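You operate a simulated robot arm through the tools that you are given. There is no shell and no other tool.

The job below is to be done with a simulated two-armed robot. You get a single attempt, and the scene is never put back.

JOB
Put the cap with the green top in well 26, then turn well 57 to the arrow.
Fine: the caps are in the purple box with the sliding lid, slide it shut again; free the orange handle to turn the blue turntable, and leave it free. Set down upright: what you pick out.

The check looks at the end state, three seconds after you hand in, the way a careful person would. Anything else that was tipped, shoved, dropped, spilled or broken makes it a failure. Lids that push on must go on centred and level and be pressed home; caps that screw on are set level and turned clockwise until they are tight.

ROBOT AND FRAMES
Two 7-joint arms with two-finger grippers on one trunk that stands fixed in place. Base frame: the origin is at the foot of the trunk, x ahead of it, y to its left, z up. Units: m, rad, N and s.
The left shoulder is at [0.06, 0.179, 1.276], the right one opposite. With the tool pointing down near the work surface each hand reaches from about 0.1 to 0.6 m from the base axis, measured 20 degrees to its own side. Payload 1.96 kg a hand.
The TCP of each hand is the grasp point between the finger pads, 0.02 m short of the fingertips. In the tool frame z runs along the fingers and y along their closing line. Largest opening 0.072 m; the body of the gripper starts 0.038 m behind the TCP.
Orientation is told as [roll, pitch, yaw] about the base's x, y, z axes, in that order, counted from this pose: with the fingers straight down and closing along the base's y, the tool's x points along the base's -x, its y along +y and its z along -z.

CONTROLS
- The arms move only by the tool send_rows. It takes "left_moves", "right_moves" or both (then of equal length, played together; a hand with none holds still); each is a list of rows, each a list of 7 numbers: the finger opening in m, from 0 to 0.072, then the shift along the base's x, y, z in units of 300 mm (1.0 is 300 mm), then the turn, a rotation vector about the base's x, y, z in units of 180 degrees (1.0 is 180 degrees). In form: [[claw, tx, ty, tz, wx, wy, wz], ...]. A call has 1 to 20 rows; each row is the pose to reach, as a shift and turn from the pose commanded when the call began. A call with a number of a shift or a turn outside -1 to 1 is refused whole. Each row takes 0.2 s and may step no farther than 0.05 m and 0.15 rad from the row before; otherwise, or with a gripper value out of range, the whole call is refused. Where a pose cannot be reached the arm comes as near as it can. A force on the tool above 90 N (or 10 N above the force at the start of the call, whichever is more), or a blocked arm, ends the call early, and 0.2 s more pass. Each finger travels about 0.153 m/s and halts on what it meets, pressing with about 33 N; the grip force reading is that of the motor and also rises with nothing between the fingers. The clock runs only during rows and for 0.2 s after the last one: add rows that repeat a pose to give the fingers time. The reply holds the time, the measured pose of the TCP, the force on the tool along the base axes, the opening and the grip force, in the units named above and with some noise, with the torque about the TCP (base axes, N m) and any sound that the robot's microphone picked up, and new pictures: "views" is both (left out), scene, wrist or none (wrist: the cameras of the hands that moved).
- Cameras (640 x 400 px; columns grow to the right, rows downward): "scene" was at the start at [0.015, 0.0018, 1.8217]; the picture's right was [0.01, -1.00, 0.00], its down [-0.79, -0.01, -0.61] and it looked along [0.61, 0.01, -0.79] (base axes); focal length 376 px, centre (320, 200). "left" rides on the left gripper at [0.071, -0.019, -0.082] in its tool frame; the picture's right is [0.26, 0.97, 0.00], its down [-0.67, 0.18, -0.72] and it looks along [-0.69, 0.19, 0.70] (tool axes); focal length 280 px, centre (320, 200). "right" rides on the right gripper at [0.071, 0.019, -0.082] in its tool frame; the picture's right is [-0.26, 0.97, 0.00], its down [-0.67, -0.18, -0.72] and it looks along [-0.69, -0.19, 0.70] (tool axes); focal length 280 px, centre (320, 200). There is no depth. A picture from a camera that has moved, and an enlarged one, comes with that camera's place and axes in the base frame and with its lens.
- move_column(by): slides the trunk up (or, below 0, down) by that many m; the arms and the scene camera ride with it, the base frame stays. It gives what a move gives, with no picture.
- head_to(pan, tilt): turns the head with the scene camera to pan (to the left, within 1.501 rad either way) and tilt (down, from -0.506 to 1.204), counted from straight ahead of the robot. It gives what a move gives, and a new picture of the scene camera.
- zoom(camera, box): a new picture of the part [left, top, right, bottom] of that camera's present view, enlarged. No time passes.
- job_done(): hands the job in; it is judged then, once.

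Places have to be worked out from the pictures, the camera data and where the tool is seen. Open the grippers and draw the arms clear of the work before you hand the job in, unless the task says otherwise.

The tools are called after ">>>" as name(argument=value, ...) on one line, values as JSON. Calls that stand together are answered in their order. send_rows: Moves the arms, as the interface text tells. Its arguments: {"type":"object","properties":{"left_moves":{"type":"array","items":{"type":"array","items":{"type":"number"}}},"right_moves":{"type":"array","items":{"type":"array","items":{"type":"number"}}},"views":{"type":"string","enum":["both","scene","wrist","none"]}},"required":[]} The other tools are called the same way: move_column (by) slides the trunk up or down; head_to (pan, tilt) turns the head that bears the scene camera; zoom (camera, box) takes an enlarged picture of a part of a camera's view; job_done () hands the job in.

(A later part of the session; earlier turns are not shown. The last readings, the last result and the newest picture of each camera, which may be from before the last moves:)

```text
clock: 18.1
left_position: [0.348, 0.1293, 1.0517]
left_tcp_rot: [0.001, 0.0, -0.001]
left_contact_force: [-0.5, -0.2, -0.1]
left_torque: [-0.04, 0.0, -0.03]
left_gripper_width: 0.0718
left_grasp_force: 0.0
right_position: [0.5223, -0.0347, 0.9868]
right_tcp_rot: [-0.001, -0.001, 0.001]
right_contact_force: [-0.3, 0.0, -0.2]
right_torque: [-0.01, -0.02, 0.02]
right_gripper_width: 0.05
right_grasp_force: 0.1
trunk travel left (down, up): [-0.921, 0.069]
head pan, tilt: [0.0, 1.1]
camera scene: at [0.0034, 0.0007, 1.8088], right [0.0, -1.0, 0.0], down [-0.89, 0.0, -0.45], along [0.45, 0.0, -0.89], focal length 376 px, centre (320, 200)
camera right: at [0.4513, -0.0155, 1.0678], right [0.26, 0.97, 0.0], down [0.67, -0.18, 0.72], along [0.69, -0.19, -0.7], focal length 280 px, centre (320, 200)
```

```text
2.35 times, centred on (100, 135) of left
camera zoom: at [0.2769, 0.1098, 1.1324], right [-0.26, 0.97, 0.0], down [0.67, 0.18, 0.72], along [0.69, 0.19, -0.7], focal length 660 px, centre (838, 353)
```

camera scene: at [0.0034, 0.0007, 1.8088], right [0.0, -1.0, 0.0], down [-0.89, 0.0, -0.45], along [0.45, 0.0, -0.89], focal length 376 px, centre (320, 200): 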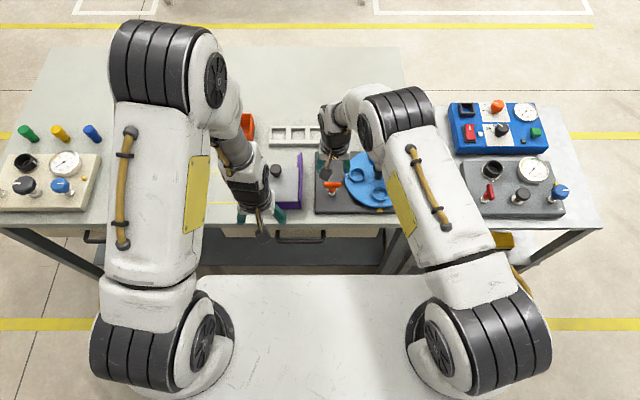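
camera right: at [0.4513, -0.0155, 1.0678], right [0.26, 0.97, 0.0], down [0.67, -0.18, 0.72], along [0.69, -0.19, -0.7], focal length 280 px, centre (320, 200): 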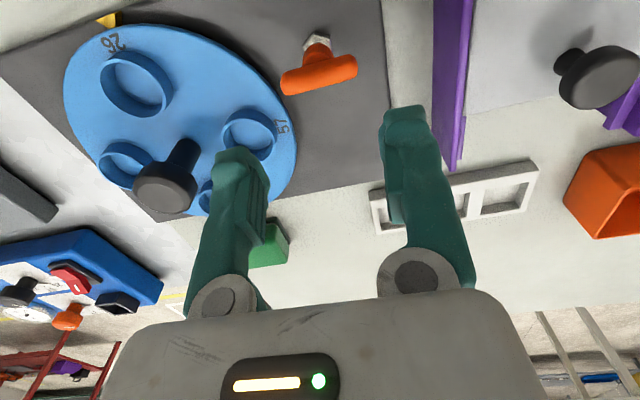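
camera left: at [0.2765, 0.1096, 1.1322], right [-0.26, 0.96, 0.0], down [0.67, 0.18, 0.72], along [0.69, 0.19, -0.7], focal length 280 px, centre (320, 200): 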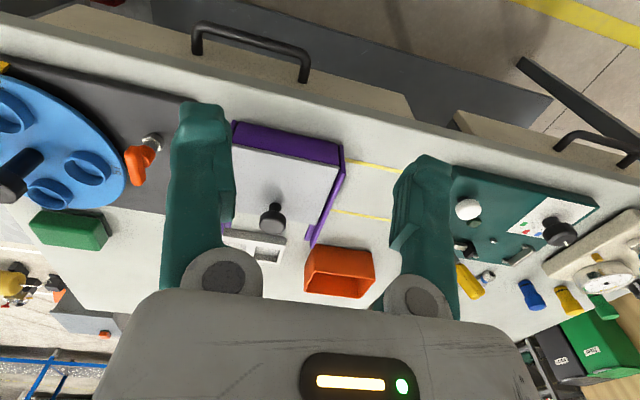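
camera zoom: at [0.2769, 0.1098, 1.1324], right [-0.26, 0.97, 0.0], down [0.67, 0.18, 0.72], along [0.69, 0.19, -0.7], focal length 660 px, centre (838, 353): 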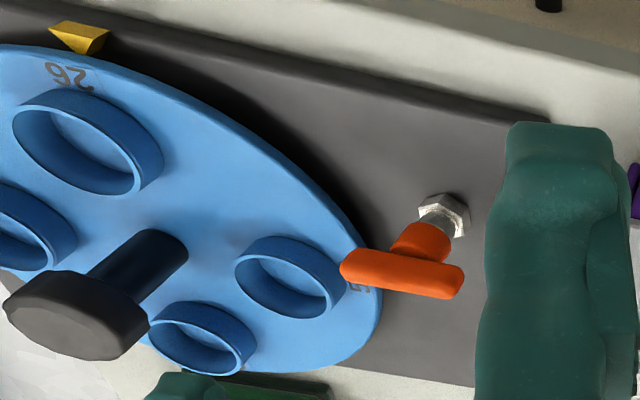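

The handle now lies crosswise, freed. Next I move the right hand aside and bring the left hand, tilted 20° forward for reach, above the lid knob at about (0.557, 0.125).

>>> send_rows(left_moves=[[0.06, 0.1, -0.002, -0.041, 0, -0.016, 0], [0.06, 0.2, -0.004, -0.082, 0, -0.032, 0], [0.06, 0.3, -0.006, -0.122, 0, -0.048, 0], [0.06, 0.4, -0.008, -0.163, 0, -0.064, 0], [0.06, 0.5, -0.01, -0.204, 0, -0.08, 0], [0.06, 0.6, -0.012, -0.245, 0, -0.096, 0], [0.06, 0.698, -0.014, -0.285, 0, -0.111, 0], [0.06, 0.698, -0.014, -0.285, 0, -0.111, 0]], right_moves=[[0.05, -0.06, -0.09, 0.054, 0, 0, 0], [0.05, -0.135, -0.205, 0.108, 0, 0, 0], [0.05, -0.203, -0.307, 0.162, 0, 0, 0], [0.05, -0.27, -0.41, 0.215, 0, 0, 0], [0.05, -0.338, -0.512, 0.269, 0, 0, 0], [0.05, -0.405, -0.615, 0.323, 0, 0, 0], [0.05, -0.473, -0.717, 0.377, 0, 0, 0], [0.05, -0.473, -0.717, 0.377, 0, 0, 0]])

>>> zoom(camera="scene", box=[230, 120, 420, 240])

```text
clock: 19.9
left_position: [0.5578, 0.1266, 0.9665]
left_tcp_rot: [-0.002, -0.348, 0.0]
left_contact_force: [-0.4, 0.3, 0.2]
left_torque: [0.0, 0.03, 0.01]
left_gripper_width: 0.0598
left_grasp_force: 0.0
right_position: [0.3809, -0.2476, 1.0992]
right_tcp_rot: [0.0, 0.0, 0.0]
right_contact_force: [0.5, 0.3, 0.2]
right_torque: [0.0, 0.0, -0.02]
right_gripper_width: 0.0498
right_grasp_force: 0.0
trunk travel left (down, up): [-0.921, 0.069]
head pan, tilt: [0.0, 1.1]
camera scene: at [0.0035, 0.0014, 1.8088], right [0.0, -1.0, 0.0], down [-0.89, 0.0, -0.45], along [0.45, 0.0, -0.89], focal length 376 px, centre (320, 200)
camera right: at [0.3101, -0.2282, 1.1804], right [0.26, 0.97, 0.0], down [0.67, -0.18, 0.72], along [0.69, -0.19, -0.7], focal length 280 px, centre (320, 200)
camera left: at [0.4629, 0.1064, 1.0185], right [-0.25, 0.96, -0.09], down [0.39, 0.18, 0.9], along [0.89, 0.19, -0.42], focal length 280 px, centre (320, 200)
```

scene: 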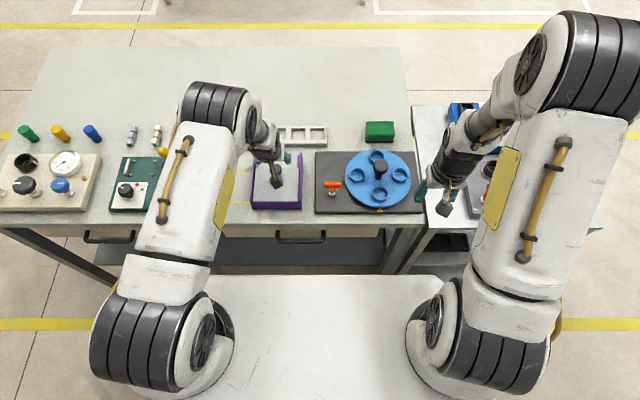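
right: 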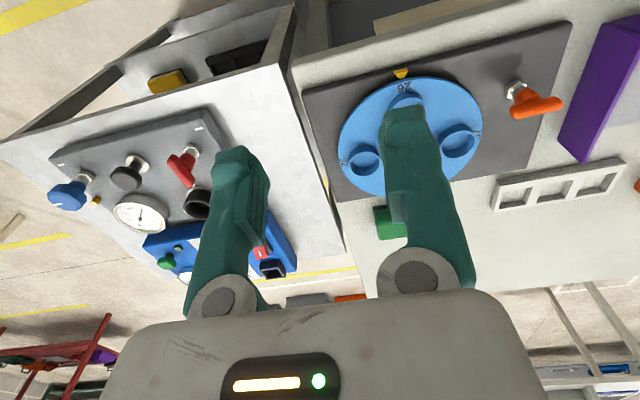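
left: 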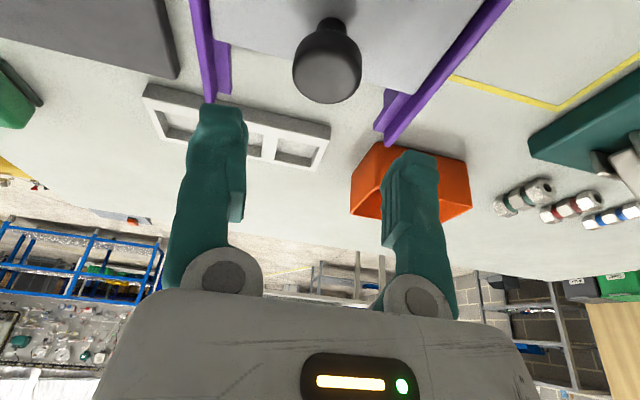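

```text
3.33 times, centred on (325, 180) of scene
camera zoom: at [0.0035, 0.0014, 1.8088], right [0.0, -1.0, 0.0], down [-0.89, 0.0, -0.45], along [0.45, 0.0, -0.89], focal length 1254 px, centre (303, 267)
```

zoom: 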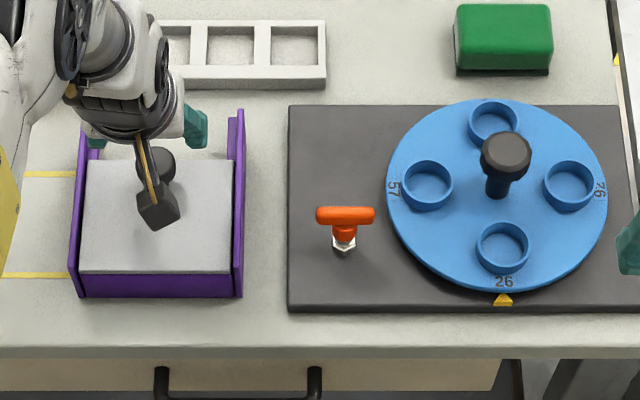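

The knob is centred between the fingers (about x 0.559, y 0.125). I descend to z≈0.896 and grip it.

>>> send_rows(left_moves=[[0.06, 0, -0.003, -0.08, 0, 0, 0], [0.06, 0, -0.003, -0.16, 0, 0, 0], [0.06, 0, -0.003, -0.235, 0, 0, 0], [0.05, 0, -0.003, -0.235, 0, 0, 0], [0.02, 0, -0.003, -0.235, 0, 0, 0], [0.0, 0, -0.003, -0.235, 0, 0, 0], [0.0, 0, -0.003, -0.235, 0, 0, 0]], views="both")

```text
clock: 21.5
left_position: [0.556, 0.1253, 0.8954]
left_tcp_rot: [-0.001, -0.347, -0.002]
left_contact_force: [-0.3, -12.2, -1.7]
left_torque: [-0.18, -0.33, -0.18]
left_gripper_width: 0.028
left_grasp_force: 40.2
right_position: [0.3808, -0.2494, 1.099]
right_tcp_rot: [0.003, 0.0, -0.001]
right_contact_force: [-0.8, -0.8, -0.6]
right_torque: [0.0, 0.02, -0.01]
right_gripper_width: 0.0499
right_grasp_force: 0.1
trunk travel left (down, up): [-0.921, 0.069]
head pan, tilt: [0.0, 1.1]
camera scene: at [0.0036, -0.0025, 1.8088], right [0.0, -1.0, 0.0], down [-0.89, 0.0, -0.45], along [0.45, 0.0, -0.89], focal length 376 px, centre (320, 200)
camera left: at [0.4622, 0.1049, 0.9477], right [-0.25, 0.97, -0.09], down [0.39, 0.18, 0.9], along [0.89, 0.19, -0.42], focal length 280 px, centre (320, 200)
```

scene: 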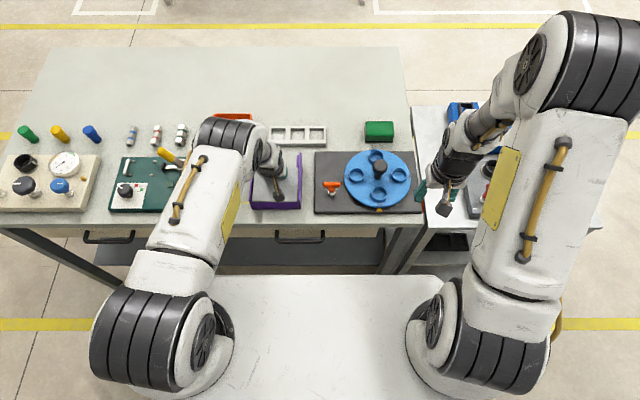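
left: 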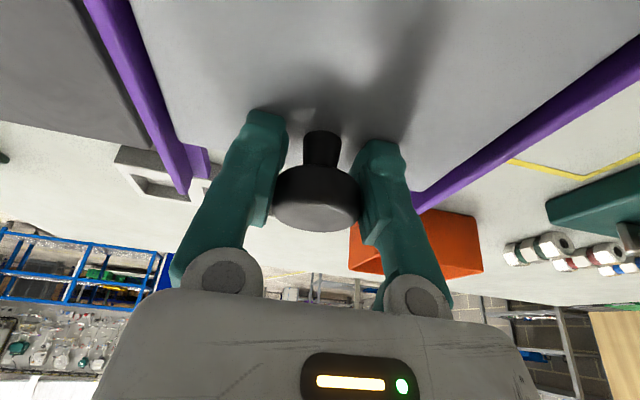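

The knob is gripped (28 mm). I try sliding the lid away from the robot (+x) in small steps.

>>> send_rows(left_moves=[[0.0, 0.02, -0.003, 0, 0, 0, 0], [0.0, 0.04, -0.003, 0, 0, 0, 0], [0.0, 0.06, -0.003, 0, 0, 0, 0], [0.0, 0.06, -0.003, 0, 0, 0, 0]], views="both")

```text
clock: 22.5
left_position: [0.5763, 0.1257, 0.8945]
left_tcp_rot: [0.0, -0.348, 0.0]
left_contact_force: [-0.9, -9.2, -2.5]
left_torque: [0.04, 0.36, -0.02]
left_gripper_width: 0.0284
left_grasp_force: 39.6
right_position: [0.3816, -0.2476, 1.0984]
right_tcp_rot: [0.001, 0.001, -0.001]
right_contact_force: [0.4, -0.6, 0.1]
right_torque: [0.0, 0.0, -0.01]
right_gripper_width: 0.0498
right_grasp_force: 0.0
trunk travel left (down, up): [-0.921, 0.069]
head pan, tilt: [0.0, 1.1]
camera scene: at [0.004, -0.0013, 1.8088], right [0.0, -1.0, 0.0], down [-0.89, 0.0, -0.45], along [0.45, 0.0, -0.89], focal length 376 px, centre (320, 200)
camera left: at [0.4813, 0.1047, 0.9478], right [-0.25, 0.97, -0.09], down [0.39, 0.18, 0.9], along [0.89, 0.19, -0.42], focal length 280 px, centre (320, 200)
```

scene: 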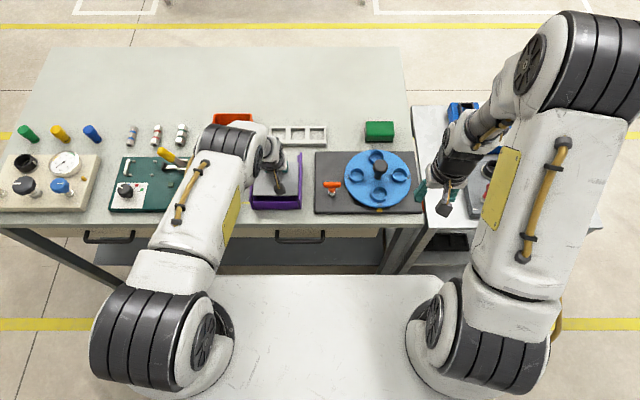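
left: 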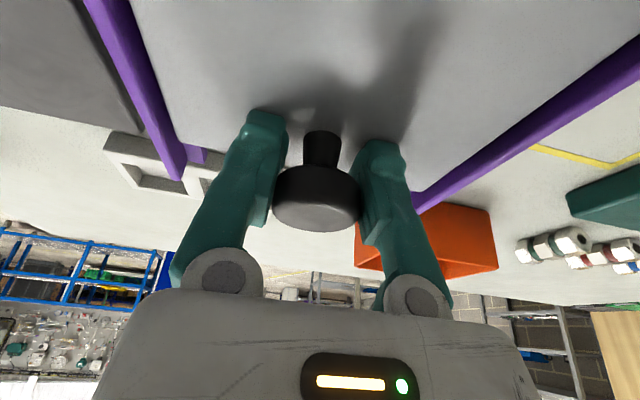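

The lid slides freely. I continue another 55 mm and look.

>>> send_rows(left_moves=[[0.0, 0.04, 0, 0, 0, 0, 0], [0.0, 0.08, 0, 0, 0, 0, 0], [0.0, 0.12, 0, 0, 0, 0, 0], [0.0, 0.155, 0, 0, 0, 0, 0], [0.0, 0.183, 0, 0, 0, 0, 0], [0.0, 0.183, 0, 0, 0, 0, 0]], views="both")

>>> zoom(camera="scene", box=[230, 120, 350, 220])

```text
clock: 23.9
left_position: [0.6242, 0.1247, 0.8949]
left_tcp_rot: [0.001, -0.344, 0.0]
left_contact_force: [0.0, 1.7, -21.1]
left_torque: [0.09, -0.77, 0.13]
left_gripper_width: 0.0282
left_grasp_force: 39.4
left hand out of reach, approached as far as the arm can: row 5, 6
right_position: [0.3847, -0.2463, 1.097]
right_tcp_rot: [-0.001, 0.003, 0.0]
right_contact_force: [0.0, 0.7, -0.7]
right_torque: [0.01, -0.01, -0.03]
right_gripper_width: 0.0499
right_grasp_force: 0.0
trunk travel left (down, up): [-0.921, 0.069]
head pan, tilt: [0.0, 1.1]
camera scene: at [0.007, 0.0017, 1.8085], right [0.0, -1.0, 0.0], down [-0.89, 0.0, -0.45], along [0.45, 0.0, -0.89], focal length 376 px, centre (320, 200)
camera left: at [0.5305, 0.1047, 0.9484], right [-0.25, 0.96, -0.09], down [0.39, 0.18, 0.9], along [0.89, 0.19, -0.43], focal length 280 px, centre (320, 200)
```

scene: 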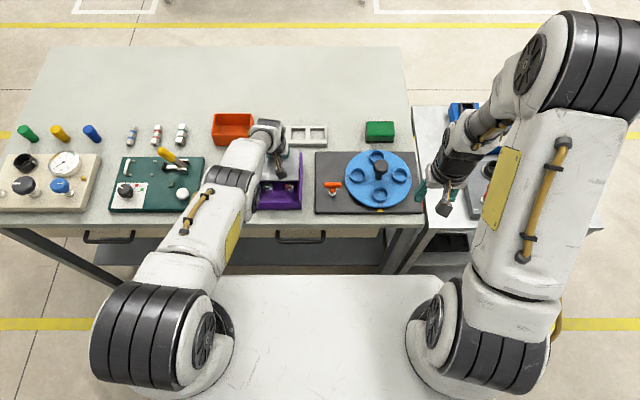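
left: 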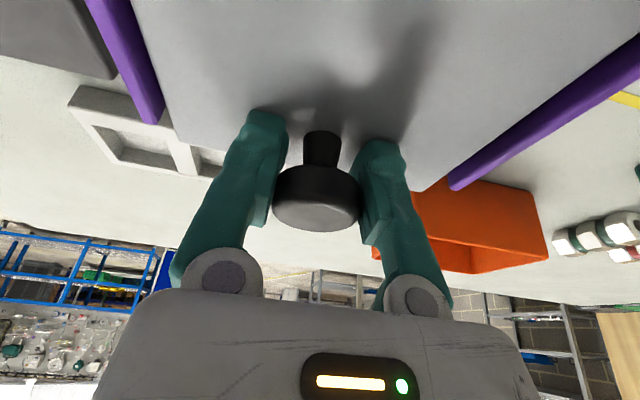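

```text
4.00 times, centred on (290, 170) of scene
camera zoom: at [0.007, 0.0017, 1.8085], right [0.0, -1.0, 0.0], down [-0.89, 0.0, -0.45], along [0.45, 0.0, -0.89], focal length 1504 px, centre (440, 320)
```

zoom: 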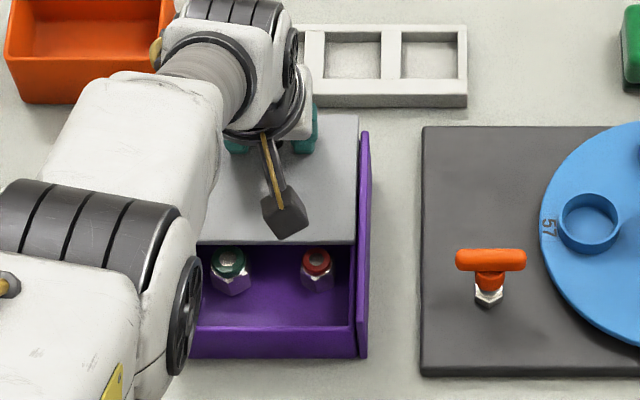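

The lid is open about 68 mm (hand at its reach limit) and two caps are visible: a green-ringed one near (0.537, 0.155) and a red one near (0.542, 0.093). I release the knob and rise up.

>>> send_rows(left_moves=[[0.03, 0, 0, -0.005, 0, 0, 0], [0.06, 0, 0, -0.005, 0, 0, 0], [0.06, -0.01, 0, 0.05, 0, 0, 0], [0.06, -0.05, 0, 0.15, 0, 0, 0], [0.06, -0.15, 0, 0.28, 0, 0.03, 0], [0.06, -0.28, 0, 0.36, 0, 0.06, 0], [0.06, -0.41, 0, 0.42, 0, 0.08, 0], [0.06, -0.55, 0, 0.48, 0, 0.1, 0], [0.06, -0.7, 0, 0.5, 0, 0.111, 0], [0.06, -0.82, 0, 0.5, 0, 0.111, 0], [0.06, -0.82, 0, 0.5, 0, 0.111, 0]], views="both")

>>> zoom(camera="scene", box=[230, 120, 350, 220])

>>> zoom(camera="left", box=[200, 100, 400, 250])

```text
clock: 26.3
left_position: [0.378, 0.1247, 1.0477]
left_tcp_rot: [-0.001, 0.001, -0.001]
left_contact_force: [0.1, 1.0, -0.2]
left_torque: [0.03, 0.02, 0.0]
left_gripper_width: 0.0599
left_grasp_force: 0.0
right_position: [0.3798, -0.2476, 1.0998]
right_tcp_rot: [-0.002, 0.0, 0.001]
right_contact_force: [0.0, 0.2, 0.4]
right_torque: [0.02, -0.05, 0.0]
right_gripper_width: 0.05
right_grasp_force: 0.1
trunk travel left (down, up): [-0.921, 0.069]
head pan, tilt: [0.0, 1.1]
camera scene: at [0.0041, 0.0007, 1.8088], right [0.0, -1.0, 0.0], down [-0.89, 0.0, -0.45], along [0.45, 0.0, -0.89], focal length 376 px, centre (320, 200)
camera left: at [0.307, 0.1038, 1.1306], right [-0.26, 0.96, 0.0], down [0.67, 0.18, 0.72], along [0.69, 0.19, -0.7], focal length 280 px, centre (320, 200)
```

scene: 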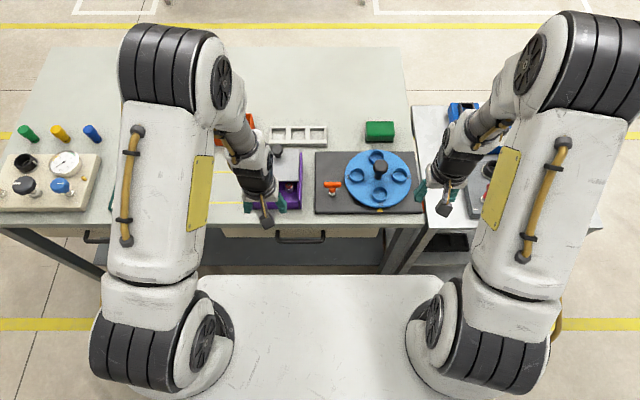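
left: 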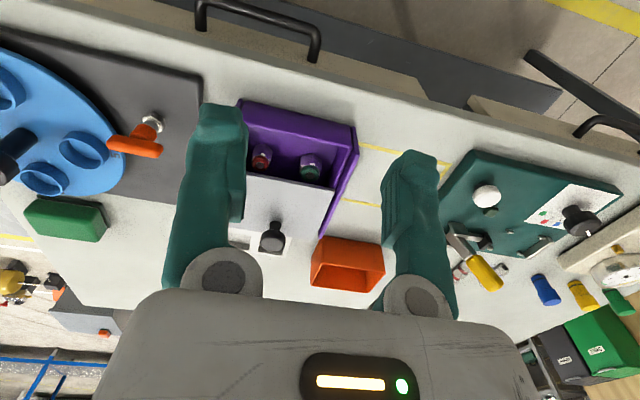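

```text
4.00 times, centred on (290, 170) of scene
camera zoom: at [0.0041, 0.0007, 1.8088], right [0.0, -1.0, 0.0], down [-0.89, 0.0, -0.45], along [0.45, 0.0, -0.89], focal length 1504 px, centre (440, 320)
```

zoom: 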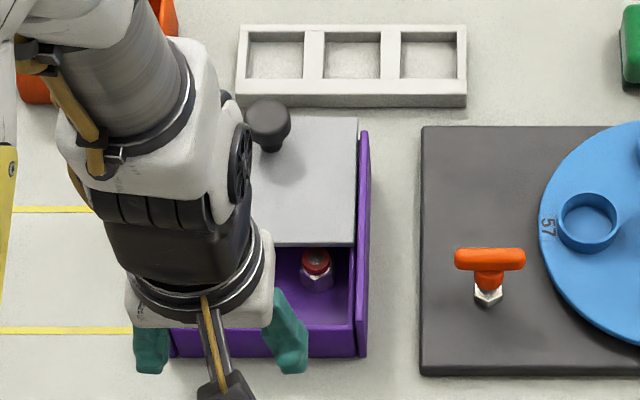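

```text
2.67 times, centred on (300, 175) of left
camera zoom: at [0.307, 0.1038, 1.1306], right [-0.26, 0.96, 0.0], down [0.67, 0.18, 0.72], along [0.69, 0.19, -0.7], focal length 748 px, centre (373, 267)
```

zoom: 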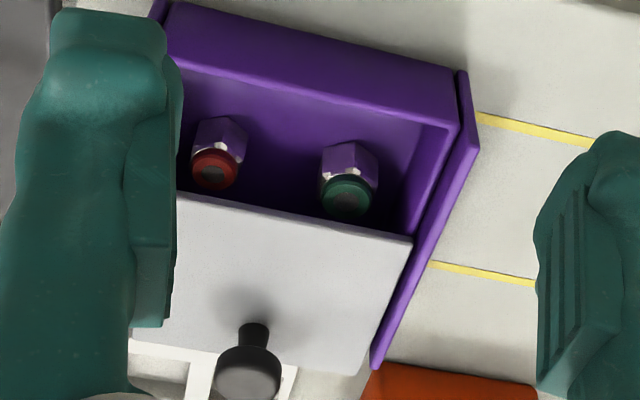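

Both caps are visible; the green one's top is at about (0.542, 0.156, 0.843). Reach is limiting, so I lower the trunk 0.15 m to bring the shoulders nearer the work height.

>>> move_column(by=-0.15)

```text
clock: 28.1
left_position: [0.3773, 0.1243, 0.8986]
left_tcp_rot: [0.001, 0.002, 0.0]
left_contact_force: [0.0, 0.3, -0.4]
left_torque: [-0.03, 0.01, 0.01]
left_gripper_width: 0.0599
left_grasp_force: 0.0
right_position: [0.381, -0.2473, 0.9491]
right_tcp_rot: [0.002, 0.001, 0.0]
right_contact_force: [0.2, -0.5, -0.1]
right_torque: [-0.01, -0.04, 0.0]
right_gripper_width: 0.05
right_grasp_force: 0.1
trunk travel left (down, up): [-0.771, 0.219]
head pan, tilt: [0.0, 1.1]
```

Now I bring the left hand, tilted 20°, back over the knob (now near x 0.625) to slide the lid another 20 mm.

>>> send_rows(left_moves=[[0.06, 0.05, 0.0, 0.14, 0, -0.02, 0], [0.06, 0.12, 0.0, 0.28, 0, -0.04, 0], [0.06, 0.26, 0.001, 0.3, 0, -0.06, 0], [0.06, 0.4, 0.002, 0.3, 0, -0.08, 0], [0.06, 0.55, 0.002, 0.3, 0, -0.1, 0], [0.06, 0.7, 0.002, 0.3, 0, -0.111, 0], [0.06, 0.83, 0.002, 0.29, 0, -0.111, 0], [0.06, 0.83, 0.002, 0.29, 0, -0.111, 0]], views="both")

```text
clock: 29.9
left_position: [0.6263, 0.1267, 0.984]
left_tcp_rot: [-0.001, -0.349, -0.001]
left_contact_force: [-1.8, -0.2, 0.5]
left_torque: [-0.02, -0.02, -0.02]
left_gripper_width: 0.0601
left_grasp_force: 0.1
right_position: [0.3799, -0.2476, 0.9497]
right_tcp_rot: [0.0, 0.001, 0.0]
right_contact_force: [0.9, 0.5, 0.3]
right_torque: [-0.05, -0.04, 0.01]
right_gripper_width: 0.0499
right_grasp_force: 0.0
trunk travel left (down, up): [-0.771, 0.219]
head pan, tilt: [0.0, 1.1]
camera scene: at [0.0024, 0.0005, 1.6588], right [0.0, -1.0, 0.0], down [-0.89, 0.0, -0.45], along [0.45, 0.0, -0.89], focal length 376 px, centre (320, 200)
camera left: at [0.5314, 0.1059, 1.0373], right [-0.25, 0.97, -0.09], down [0.39, 0.18, 0.9], along [0.89, 0.19, -0.42], focal length 280 px, centre (320, 200)
```

scene: 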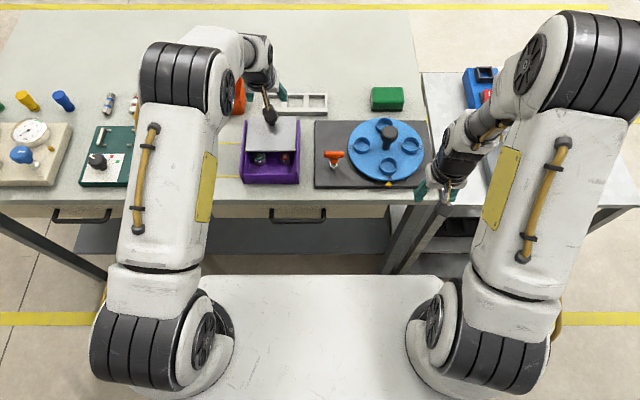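
left: 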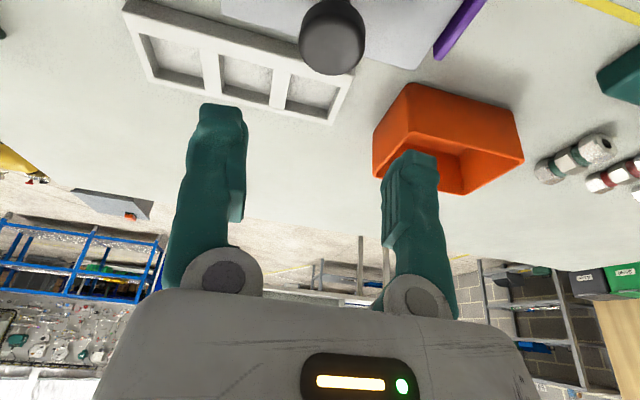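

The knob checks at (0.627, 0.125). The orange bin's corner looks close to the lid's path, so I zoom in before pushing further.

>>> zoom(camera="left", box=[280, 0, 540, 200])

>>> zoom(camera="scene", box=[220, 70, 340, 190])

```text
2.00 times, centred on (410, 100) of left
camera zoom: at [0.5314, 0.1059, 1.0373], right [-0.25, 0.97, -0.09], down [0.39, 0.18, 0.9], along [0.89, 0.19, -0.42], focal length 561 px, centre (140, 400)
```

zoom: 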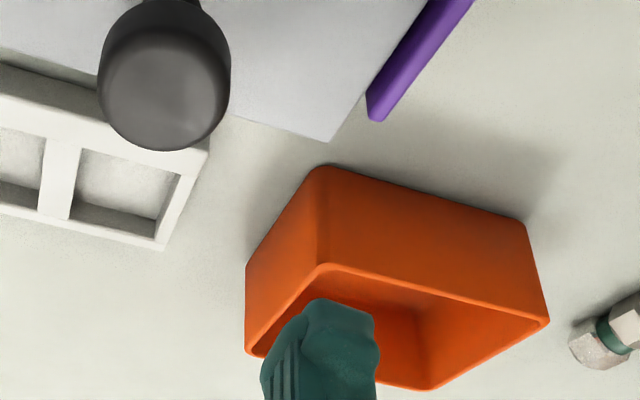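

```text
3.33 times, centred on (280, 130) of scene
camera zoom: at [0.0024, 0.0005, 1.6588], right [0.0, -1.0, 0.0], down [-0.89, 0.0, -0.45], along [0.45, 0.0, -0.89], focal length 1254 px, centre (453, 433)
```

zoom: 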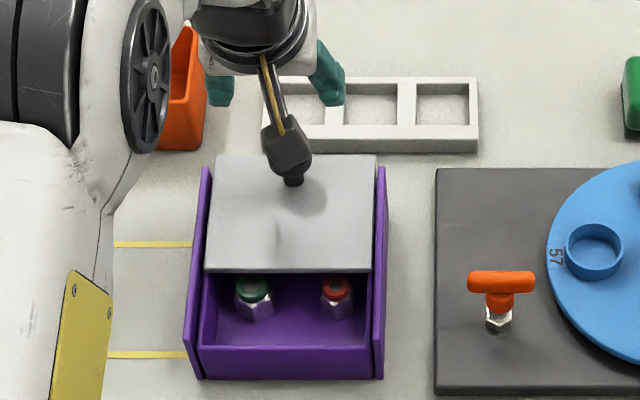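

The bin corner is at about (0.71, 0.22), clear of the lid's path (y<0.20). I grip the knob and slide 20 mm further, then release.

>>> send_rows(left_moves=[[0.06, 0.003, -0.004, -0.1, 0, 0, 0], [0.06, 0.003, -0.004, -0.2, 0, 0, 0], [0.06, 0.003, -0.004, -0.295, 0, 0, 0], [0.04, 0.003, -0.004, -0.295, 0, 0, 0], [0.015, 0.003, -0.004, -0.295, 0, 0, 0], [0.0, 0.003, -0.004, -0.295, 0, 0, 0], [0.0, 0.003, -0.004, -0.295, 0, 0, 0], [0.0, 0.025, -0.004, -0.295, 0, 0, 0], [0.0, 0.047, -0.004, -0.295, 0, 0, 0], [0.0, 0.07, -0.004, -0.295, 0, 0, 0], [0.0, 0.07, -0.004, -0.295, 0, 0, 0]], views="both")

>>> zoom(camera="scene", box=[220, 70, 340, 190])

```text
clock: 32.3
left_position: [0.6479, 0.1247, 0.8957]
left_tcp_rot: [0.001, -0.347, 0.0]
left_contact_force: [0.3, 2.8, -2.1]
left_torque: [0.05, 0.51, 0.01]
left_gripper_width: 0.0279
left_grasp_force: 39.8
right_position: [0.3809, -0.2475, 0.949]
right_tcp_rot: [-0.001, -0.001, -0.001]
right_contact_force: [0.8, 0.7, -0.7]
right_torque: [0.0, -0.03, -0.03]
right_gripper_width: 0.0498
right_grasp_force: 0.0
trunk travel left (down, up): [-0.771, 0.219]
head pan, tilt: [0.0, 1.1]
camera scene: at [0.004, 0.0014, 1.6588], right [0.0, -1.0, 0.0], down [-0.89, 0.0, -0.45], along [0.45, 0.0, -0.89], focal length 376 px, centre (320, 200)
camera left: at [0.5536, 0.1047, 0.9489], right [-0.25, 0.96, -0.09], down [0.39, 0.18, 0.9], along [0.89, 0.19, -0.42], focal length 280 px, centre (320, 200)
```

scene: 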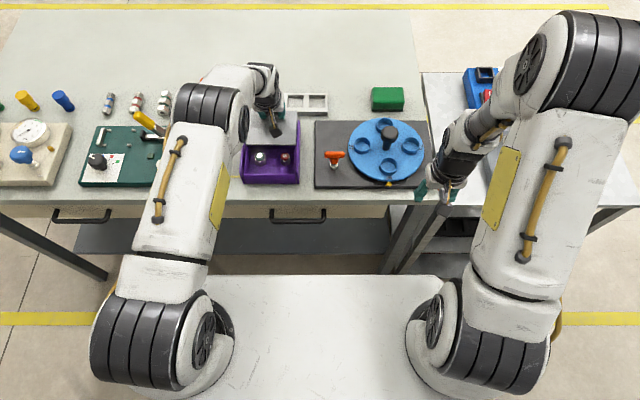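
left: 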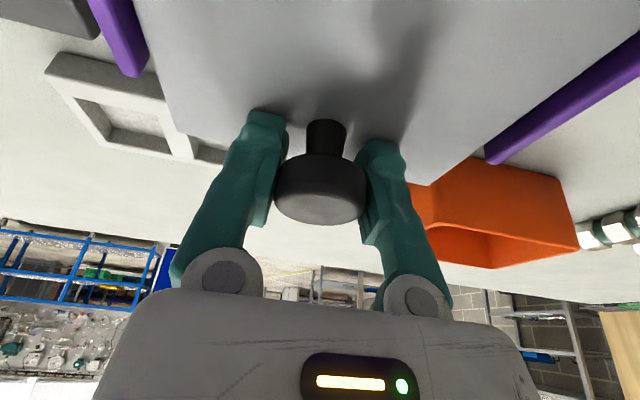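

```text
3.33 times, centred on (280, 130) of scene
camera zoom: at [0.004, 0.0014, 1.6588], right [0.0, -1.0, 0.0], down [-0.89, 0.0, -0.45], along [0.45, 0.0, -0.89], focal length 1254 px, centre (453, 433)
```

zoom: 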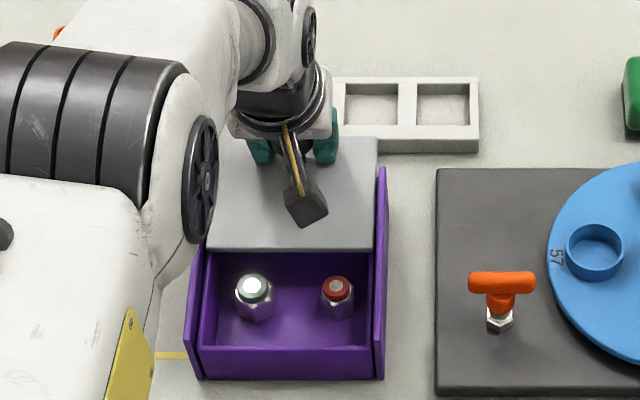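

The lid now leaves a wide opening; the green-topped cap is at about (0.543, 0.156). I release the knob, lift, and move above the green cap keeping the 20° forward tilt.

>>> send_rows(left_moves=[[0.03, 0, 0, 0, 0, 0, 0], [0.06, 0, 0, 0, 0, 0, 0], [0.06, -0.003, 0, 0.07, 0, 0, 0], [0.06, -0.02, 0, 0.17, 0, 0, 0], [0.055, -0.13, 0.03, 0.25, 0, 0, 0], [0.05, -0.25, 0.07, 0.25, 0, 0, 0], [0.045, -0.36, 0.105, 0.2, 0, 0, 0], [0.045, -0.36, 0.105, 0.2, 0, 0, 0]], views="both")

>>> zoom(camera="left", box=[180, 0, 440, 160])

>>> zoom(camera="scene", box=[220, 70, 340, 190])

```text
clock: 34.1
left_position: [0.5416, 0.1538, 0.9577]
left_tcp_rot: [0.002, -0.349, 0.0]
left_contact_force: [0.4, -1.4, 0.4]
left_torque: [0.02, 0.01, 0.01]
left_gripper_width: 0.0449
left_grasp_force: 0.1
right_position: [0.3807, -0.2485, 0.9495]
right_tcp_rot: [0.001, -0.001, 0.0]
right_contact_force: [0.0, -0.1, 0.6]
right_torque: [0.02, 0.02, 0.02]
right_gripper_width: 0.0499
right_grasp_force: 0.1
trunk travel left (down, up): [-0.771, 0.219]
head pan, tilt: [0.0, 1.1]
camera scene: at [0.0035, 0.0005, 1.6588], right [0.0, -1.0, 0.0], down [-0.89, 0.0, -0.45], along [0.45, 0.0, -0.89], focal length 376 px, centre (320, 200)
camera left: at [0.446, 0.1345, 1.0104], right [-0.25, 0.97, -0.09], down [0.39, 0.18, 0.9], along [0.89, 0.19, -0.42], focal length 280 px, centre (320, 200)
```

scene: 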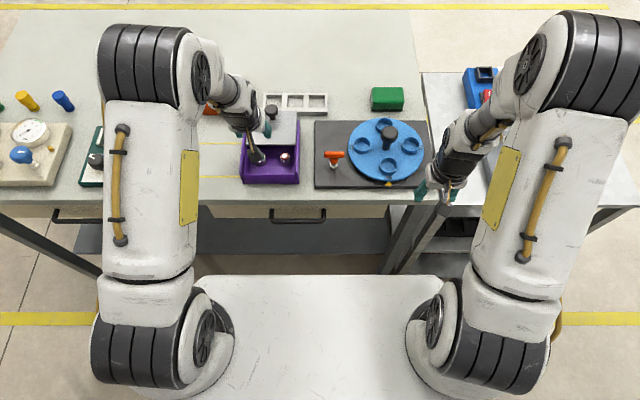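
left: 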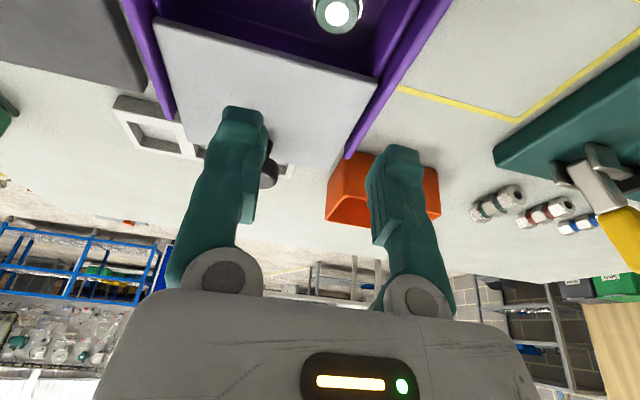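

```text
2.46 times, centred on (310, 80) of left
camera zoom: at [0.446, 0.1345, 1.0104], right [-0.25, 0.97, -0.09], down [0.39, 0.18, 0.9], along [0.89, 0.19, -0.42], focal length 690 px, centre (345, 495)
```

zoom: 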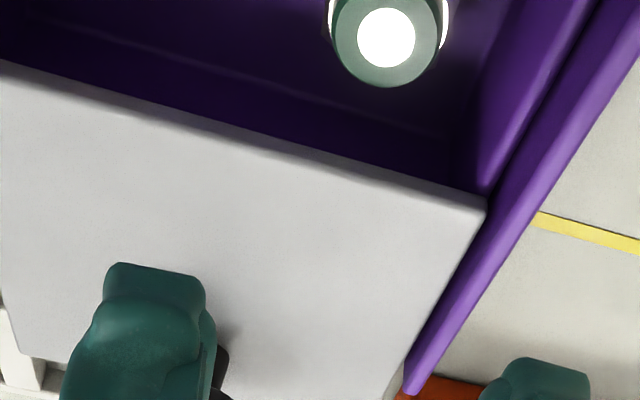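

```text
3.33 times, centred on (280, 130) of scene
camera zoom: at [0.0035, 0.0005, 1.6588], right [0.0, -1.0, 0.0], down [-0.89, 0.0, -0.45], along [0.45, 0.0, -0.89], focal length 1254 px, centre (453, 433)
```

zoom: 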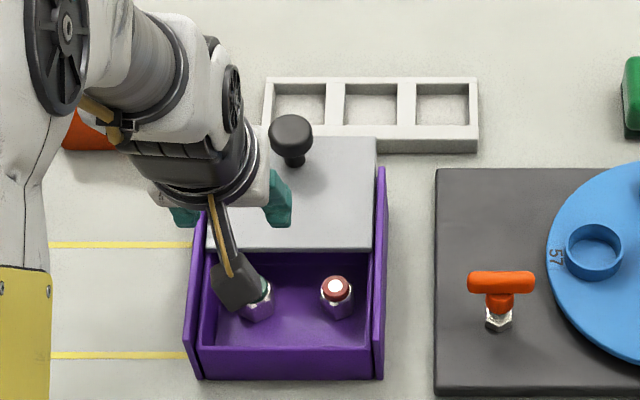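

The cap's green ring is ~25 mm across, centred near (0.544, 0.156). I descend part-way with a narrowed 38 mm opening and check alignment.

>>> send_rows(left_moves=[[0.04, -0.005, 0, -0.1, 0, 0, 0], [0.038, -0.005, 0, -0.2, 0, 0, 0], [0.038, -0.005, 0, -0.27, 0, 0, 0], [0.038, -0.005, 0, -0.27, 0, 0, 0]], views="both")

>>> zoom(camera="left", box=[180, 40, 460, 260])

>>> zoom(camera="scene", box=[230, 100, 310, 190])

```text
clock: 35.1
left_position: [0.5397, 0.1535, 0.8857]
left_tcp_rot: [0.003, -0.369, -0.003]
left_contact_force: [-0.5, -1.9, 67.5]
left_torque: [2.12, 0.1, -0.16]
left_gripper_width: 0.0409
left_grasp_force: 2.6
right_position: [0.375, -0.2491, 0.9526]
right_tcp_rot: [0.003, -0.006, -0.001]
right_contact_force: [0.1, -0.6, 0.1]
right_torque: [-0.03, 0.01, -0.01]
right_gripper_width: 0.05
right_grasp_force: 0.2
trunk travel left (down, up): [-0.771, 0.219]
head pan, tilt: [0.0, 1.1]
camera scene: at [-0.0069, -0.0034, 1.6599], right [0.0, -1.0, 0.0], down [-0.89, 0.0, -0.46], along [0.46, 0.0, -0.89], focal length 376 px, centre (320, 200)
camera left: at [0.4425, 0.1334, 0.9359], right [-0.24, 0.97, -0.09], down [0.37, 0.18, 0.91], along [0.9, 0.19, -0.4], focal length 280 px, centre (320, 200)
```

scene: 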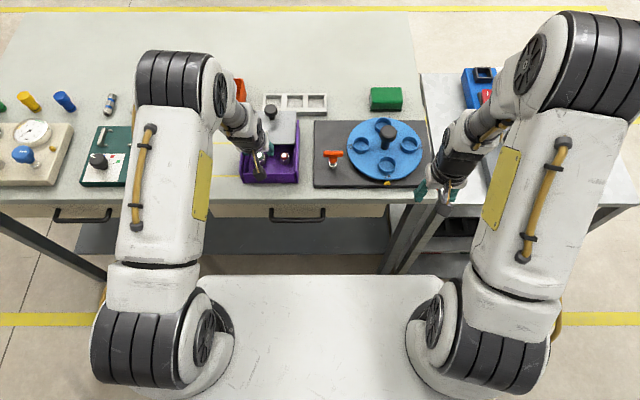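
left: 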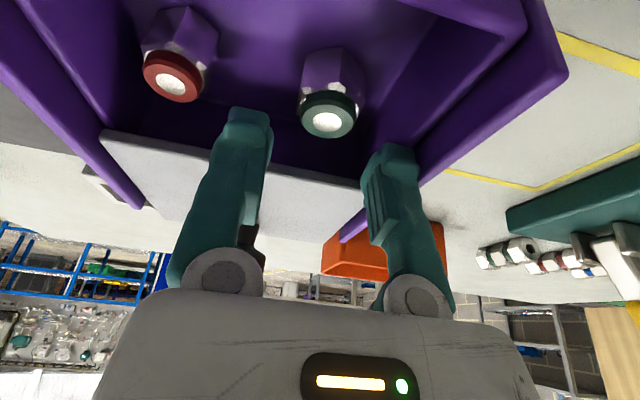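

```text
1.82 times, centred on (320, 150) of left
camera zoom: at [0.4425, 0.1334, 0.9359], right [-0.24, 0.97, -0.09], down [0.37, 0.18, 0.91], along [0.9, 0.19, -0.4], focal length 510 px, centre (320, 291)
```

zoom: 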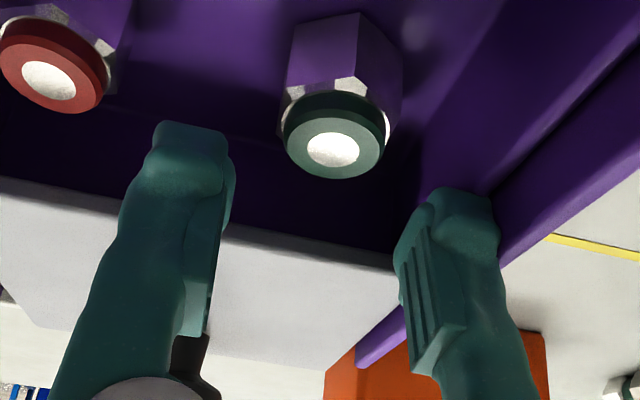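

```text
4.44 times, centred on (270, 145) of scene
camera zoom: at [-0.0069, -0.0034, 1.6599], right [0.0, -1.0, 0.0], down [-0.89, 0.0, -0.46], along [0.46, 0.0, -0.89], focal length 1672 px, centre (542, 444)
```

zoom: 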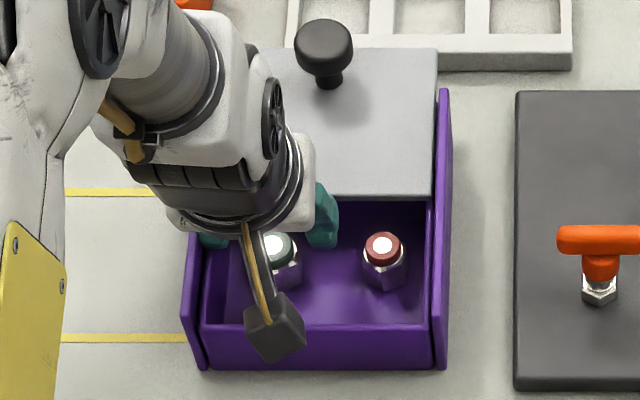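

The +y finger touched the top of the box's side wall (67 N, torque places it at y≈0.185). I back up right away and check that nothing shifted.

>>> send_rows(left_moves=[[0.045, 0, 0, 0.06, 0, 0, 0], [0.045, 0, -0.018, 0.15, 0, 0, 0], [0.045, 0, -0.018, 0.15, 0, 0, 0]], views="both")

>>> zoom(camera="left", box=[180, 0, 460, 200])

>>> zoom(camera="scene", box=[230, 100, 310, 190])

```text
clock: 35.9
left_position: [0.5393, 0.1494, 0.9209]
left_tcp_rot: [0.001, -0.345, 0.001]
left_contact_force: [0.6, 0.4, -0.2]
left_torque: [0.0, 0.0, 0.01]
left_gripper_width: 0.0451
left_grasp_force: 0.1
right_position: [0.3822, -0.2479, 0.948]
right_tcp_rot: [0.0, 0.003, -0.001]
right_contact_force: [-0.4, -0.3, -0.7]
right_torque: [0.0, 0.04, -0.01]
right_gripper_width: 0.0501
right_grasp_force: 0.0
trunk travel left (down, up): [-0.771, 0.219]
head pan, tilt: [0.0, 1.1]
camera scene: at [0.0057, 0.0006, 1.6587], right [0.0, -1.0, 0.0], down [-0.89, 0.0, -0.45], along [0.45, 0.0, -0.89], focal length 376 px, centre (320, 200)
camera left: at [0.4455, 0.1293, 0.9737], right [-0.25, 0.96, -0.09], down [0.39, 0.18, 0.9], along [0.89, 0.19, -0.42], focal length 280 px, centre (320, 200)
```

scene: 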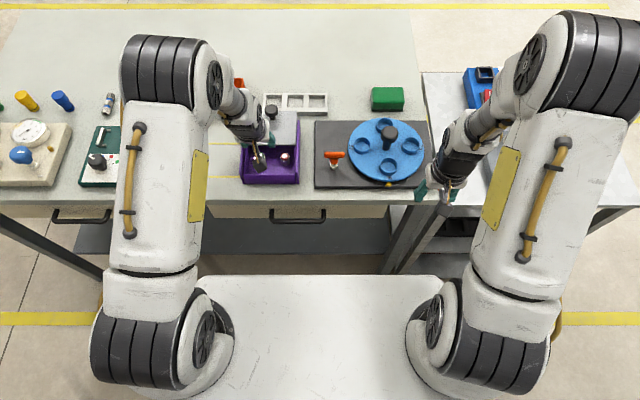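
left: 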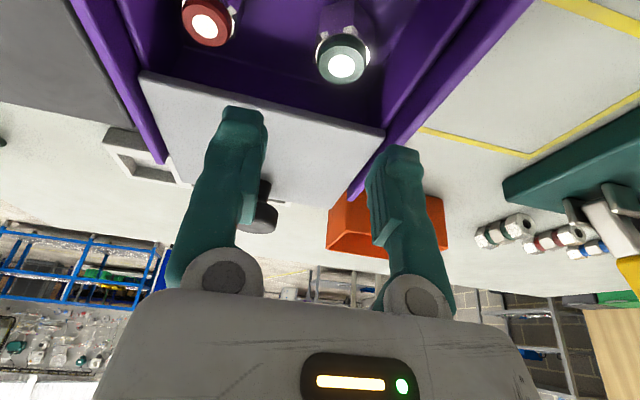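

```text
2.00 times, centred on (320, 100) of left
camera zoom: at [0.4455, 0.1293, 0.9737], right [-0.25, 0.96, -0.09], down [0.39, 0.18, 0.9], along [0.89, 0.19, -0.42], focal length 561 px, centre (320, 400)
```

zoom: 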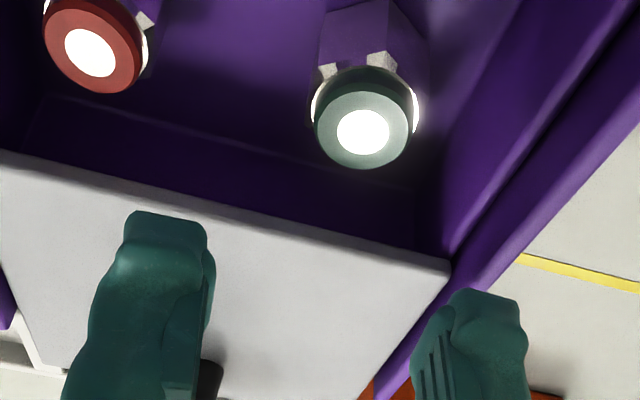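

```text
4.44 times, centred on (270, 145) of scene
camera zoom: at [0.0057, 0.0006, 1.6587], right [0.0, -1.0, 0.0], down [-0.89, 0.0, -0.45], along [0.45, 0.0, -0.89], focal length 1672 px, centre (542, 444)
```

zoom: 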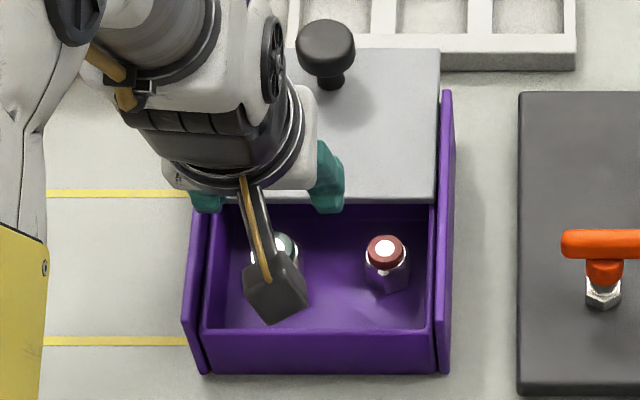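

Nothing shifted. The ring spans y≈0.143–0.170 and the wall edge is about 0.186, so with a 45 mm opening centred at y≈0.149 the finger fits between. I descend in small steps watching force.

>>> send_rows(left_moves=[[0.045, 0.01, 0, -0.06, 0, 0, 0], [0.045, 0.01, 0, -0.1, 0, 0, 0], [0.045, 0.01, 0, -0.14, 0, 0, 0], [0.045, 0.01, 0, -0.14, 0, 0, 0]], views="wrist")

>>> zoom(camera="left", box=[180, 40, 460, 240])

```text
clock: 36.9
left_position: [0.5405, 0.1494, 0.8791]
left_tcp_rot: [-0.001, -0.35, -0.001]
left_contact_force: [-1.2, -1.8, 7.4]
left_torque: [0.24, -0.01, 0.01]
left_gripper_width: 0.0442
left_grasp_force: 0.1
right_position: [0.38, -0.248, 0.9503]
right_tcp_rot: [0.002, 0.0, 0.0]
right_contact_force: [0.3, 0.2, 0.2]
right_torque: [0.0, 0.01, -0.01]
right_gripper_width: 0.0498
right_grasp_force: 0.0
trunk travel left (down, up): [-0.771, 0.219]
head pan, tilt: [0.0, 1.1]
camera left: at [0.4467, 0.1285, 0.9328], right [-0.25, 0.97, -0.09], down [0.39, 0.18, 0.9], along [0.89, 0.19, -0.42], focal length 280 px, centre (320, 200)
```

left: 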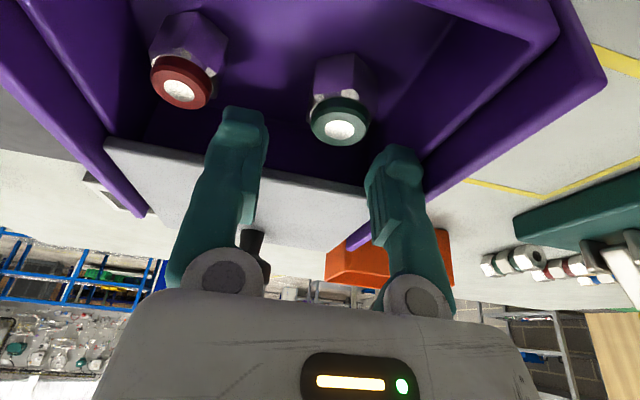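

```text
2.00 times, centred on (320, 140) of left
camera zoom: at [0.4467, 0.1285, 0.9328], right [-0.25, 0.97, -0.09], down [0.39, 0.18, 0.9], along [0.89, 0.19, -0.42], focal length 561 px, centre (320, 320)
```

zoom: 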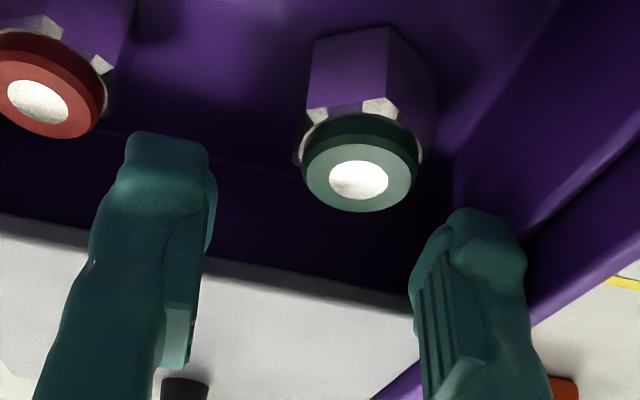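

Only a graze (7 N) on the wall edge; projecting the finger downward leaves ~1.5 mm to the ring. I shift 0.8 mm away from the wall and ease down 10 mm more.

>>> send_rows(left_moves=[[0.045, 0.005, -0.003, 0.01, 0, 0, 0], [0.045, 0.01, -0.003, -0.01, 0, 0, 0], [0.045, 0.01, -0.003, -0.03, 0, 0, 0], [0.045, 0.01, -0.003, -0.03, 0, 0, 0]], views="wrist")

>>> zoom(camera="left", box=[180, 40, 460, 240])

```text
clock: 37.9
left_position: [0.5444, 0.1455, 0.8794]
left_tcp_rot: [0.003, -0.368, -0.003]
left_contact_force: [1.1, -6.9, 72.6]
left_torque: [2.79, 0.14, -0.03]
left_gripper_width: 0.0511
left_grasp_force: 4.7
right_position: [0.3746, -0.2504, 0.9534]
right_tcp_rot: [0.002, -0.008, 0.001]
right_contact_force: [0.9, 0.4, 0.0]
right_torque: [0.0, 0.01, -0.01]
right_gripper_width: 0.0499
right_grasp_force: 0.1
trunk travel left (down, up): [-0.771, 0.219]
head pan, tilt: [0.0, 1.1]
camera left: at [0.4477, 0.1252, 0.9299], right [-0.24, 0.97, -0.09], down [0.37, 0.18, 0.91], along [0.9, 0.19, -0.4], focal length 280 px, centre (320, 200)
```

left: 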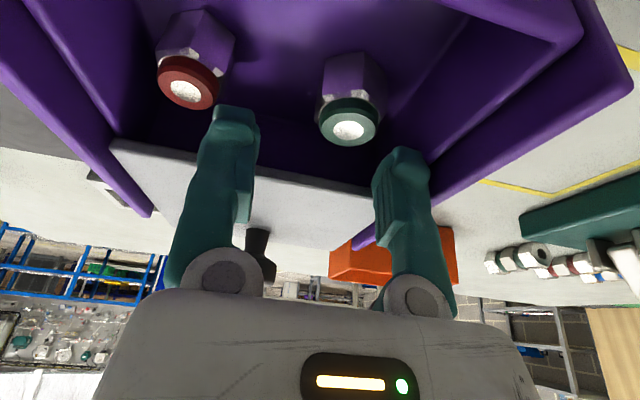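

```text
2.00 times, centred on (320, 140) of left
camera zoom: at [0.4477, 0.1252, 0.9299], right [-0.24, 0.97, -0.09], down [0.37, 0.18, 0.91], along [0.9, 0.19, -0.4], focal length 561 px, centre (320, 320)
```

zoom: 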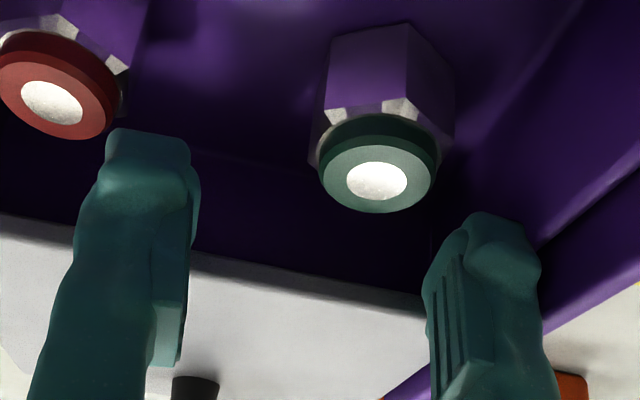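

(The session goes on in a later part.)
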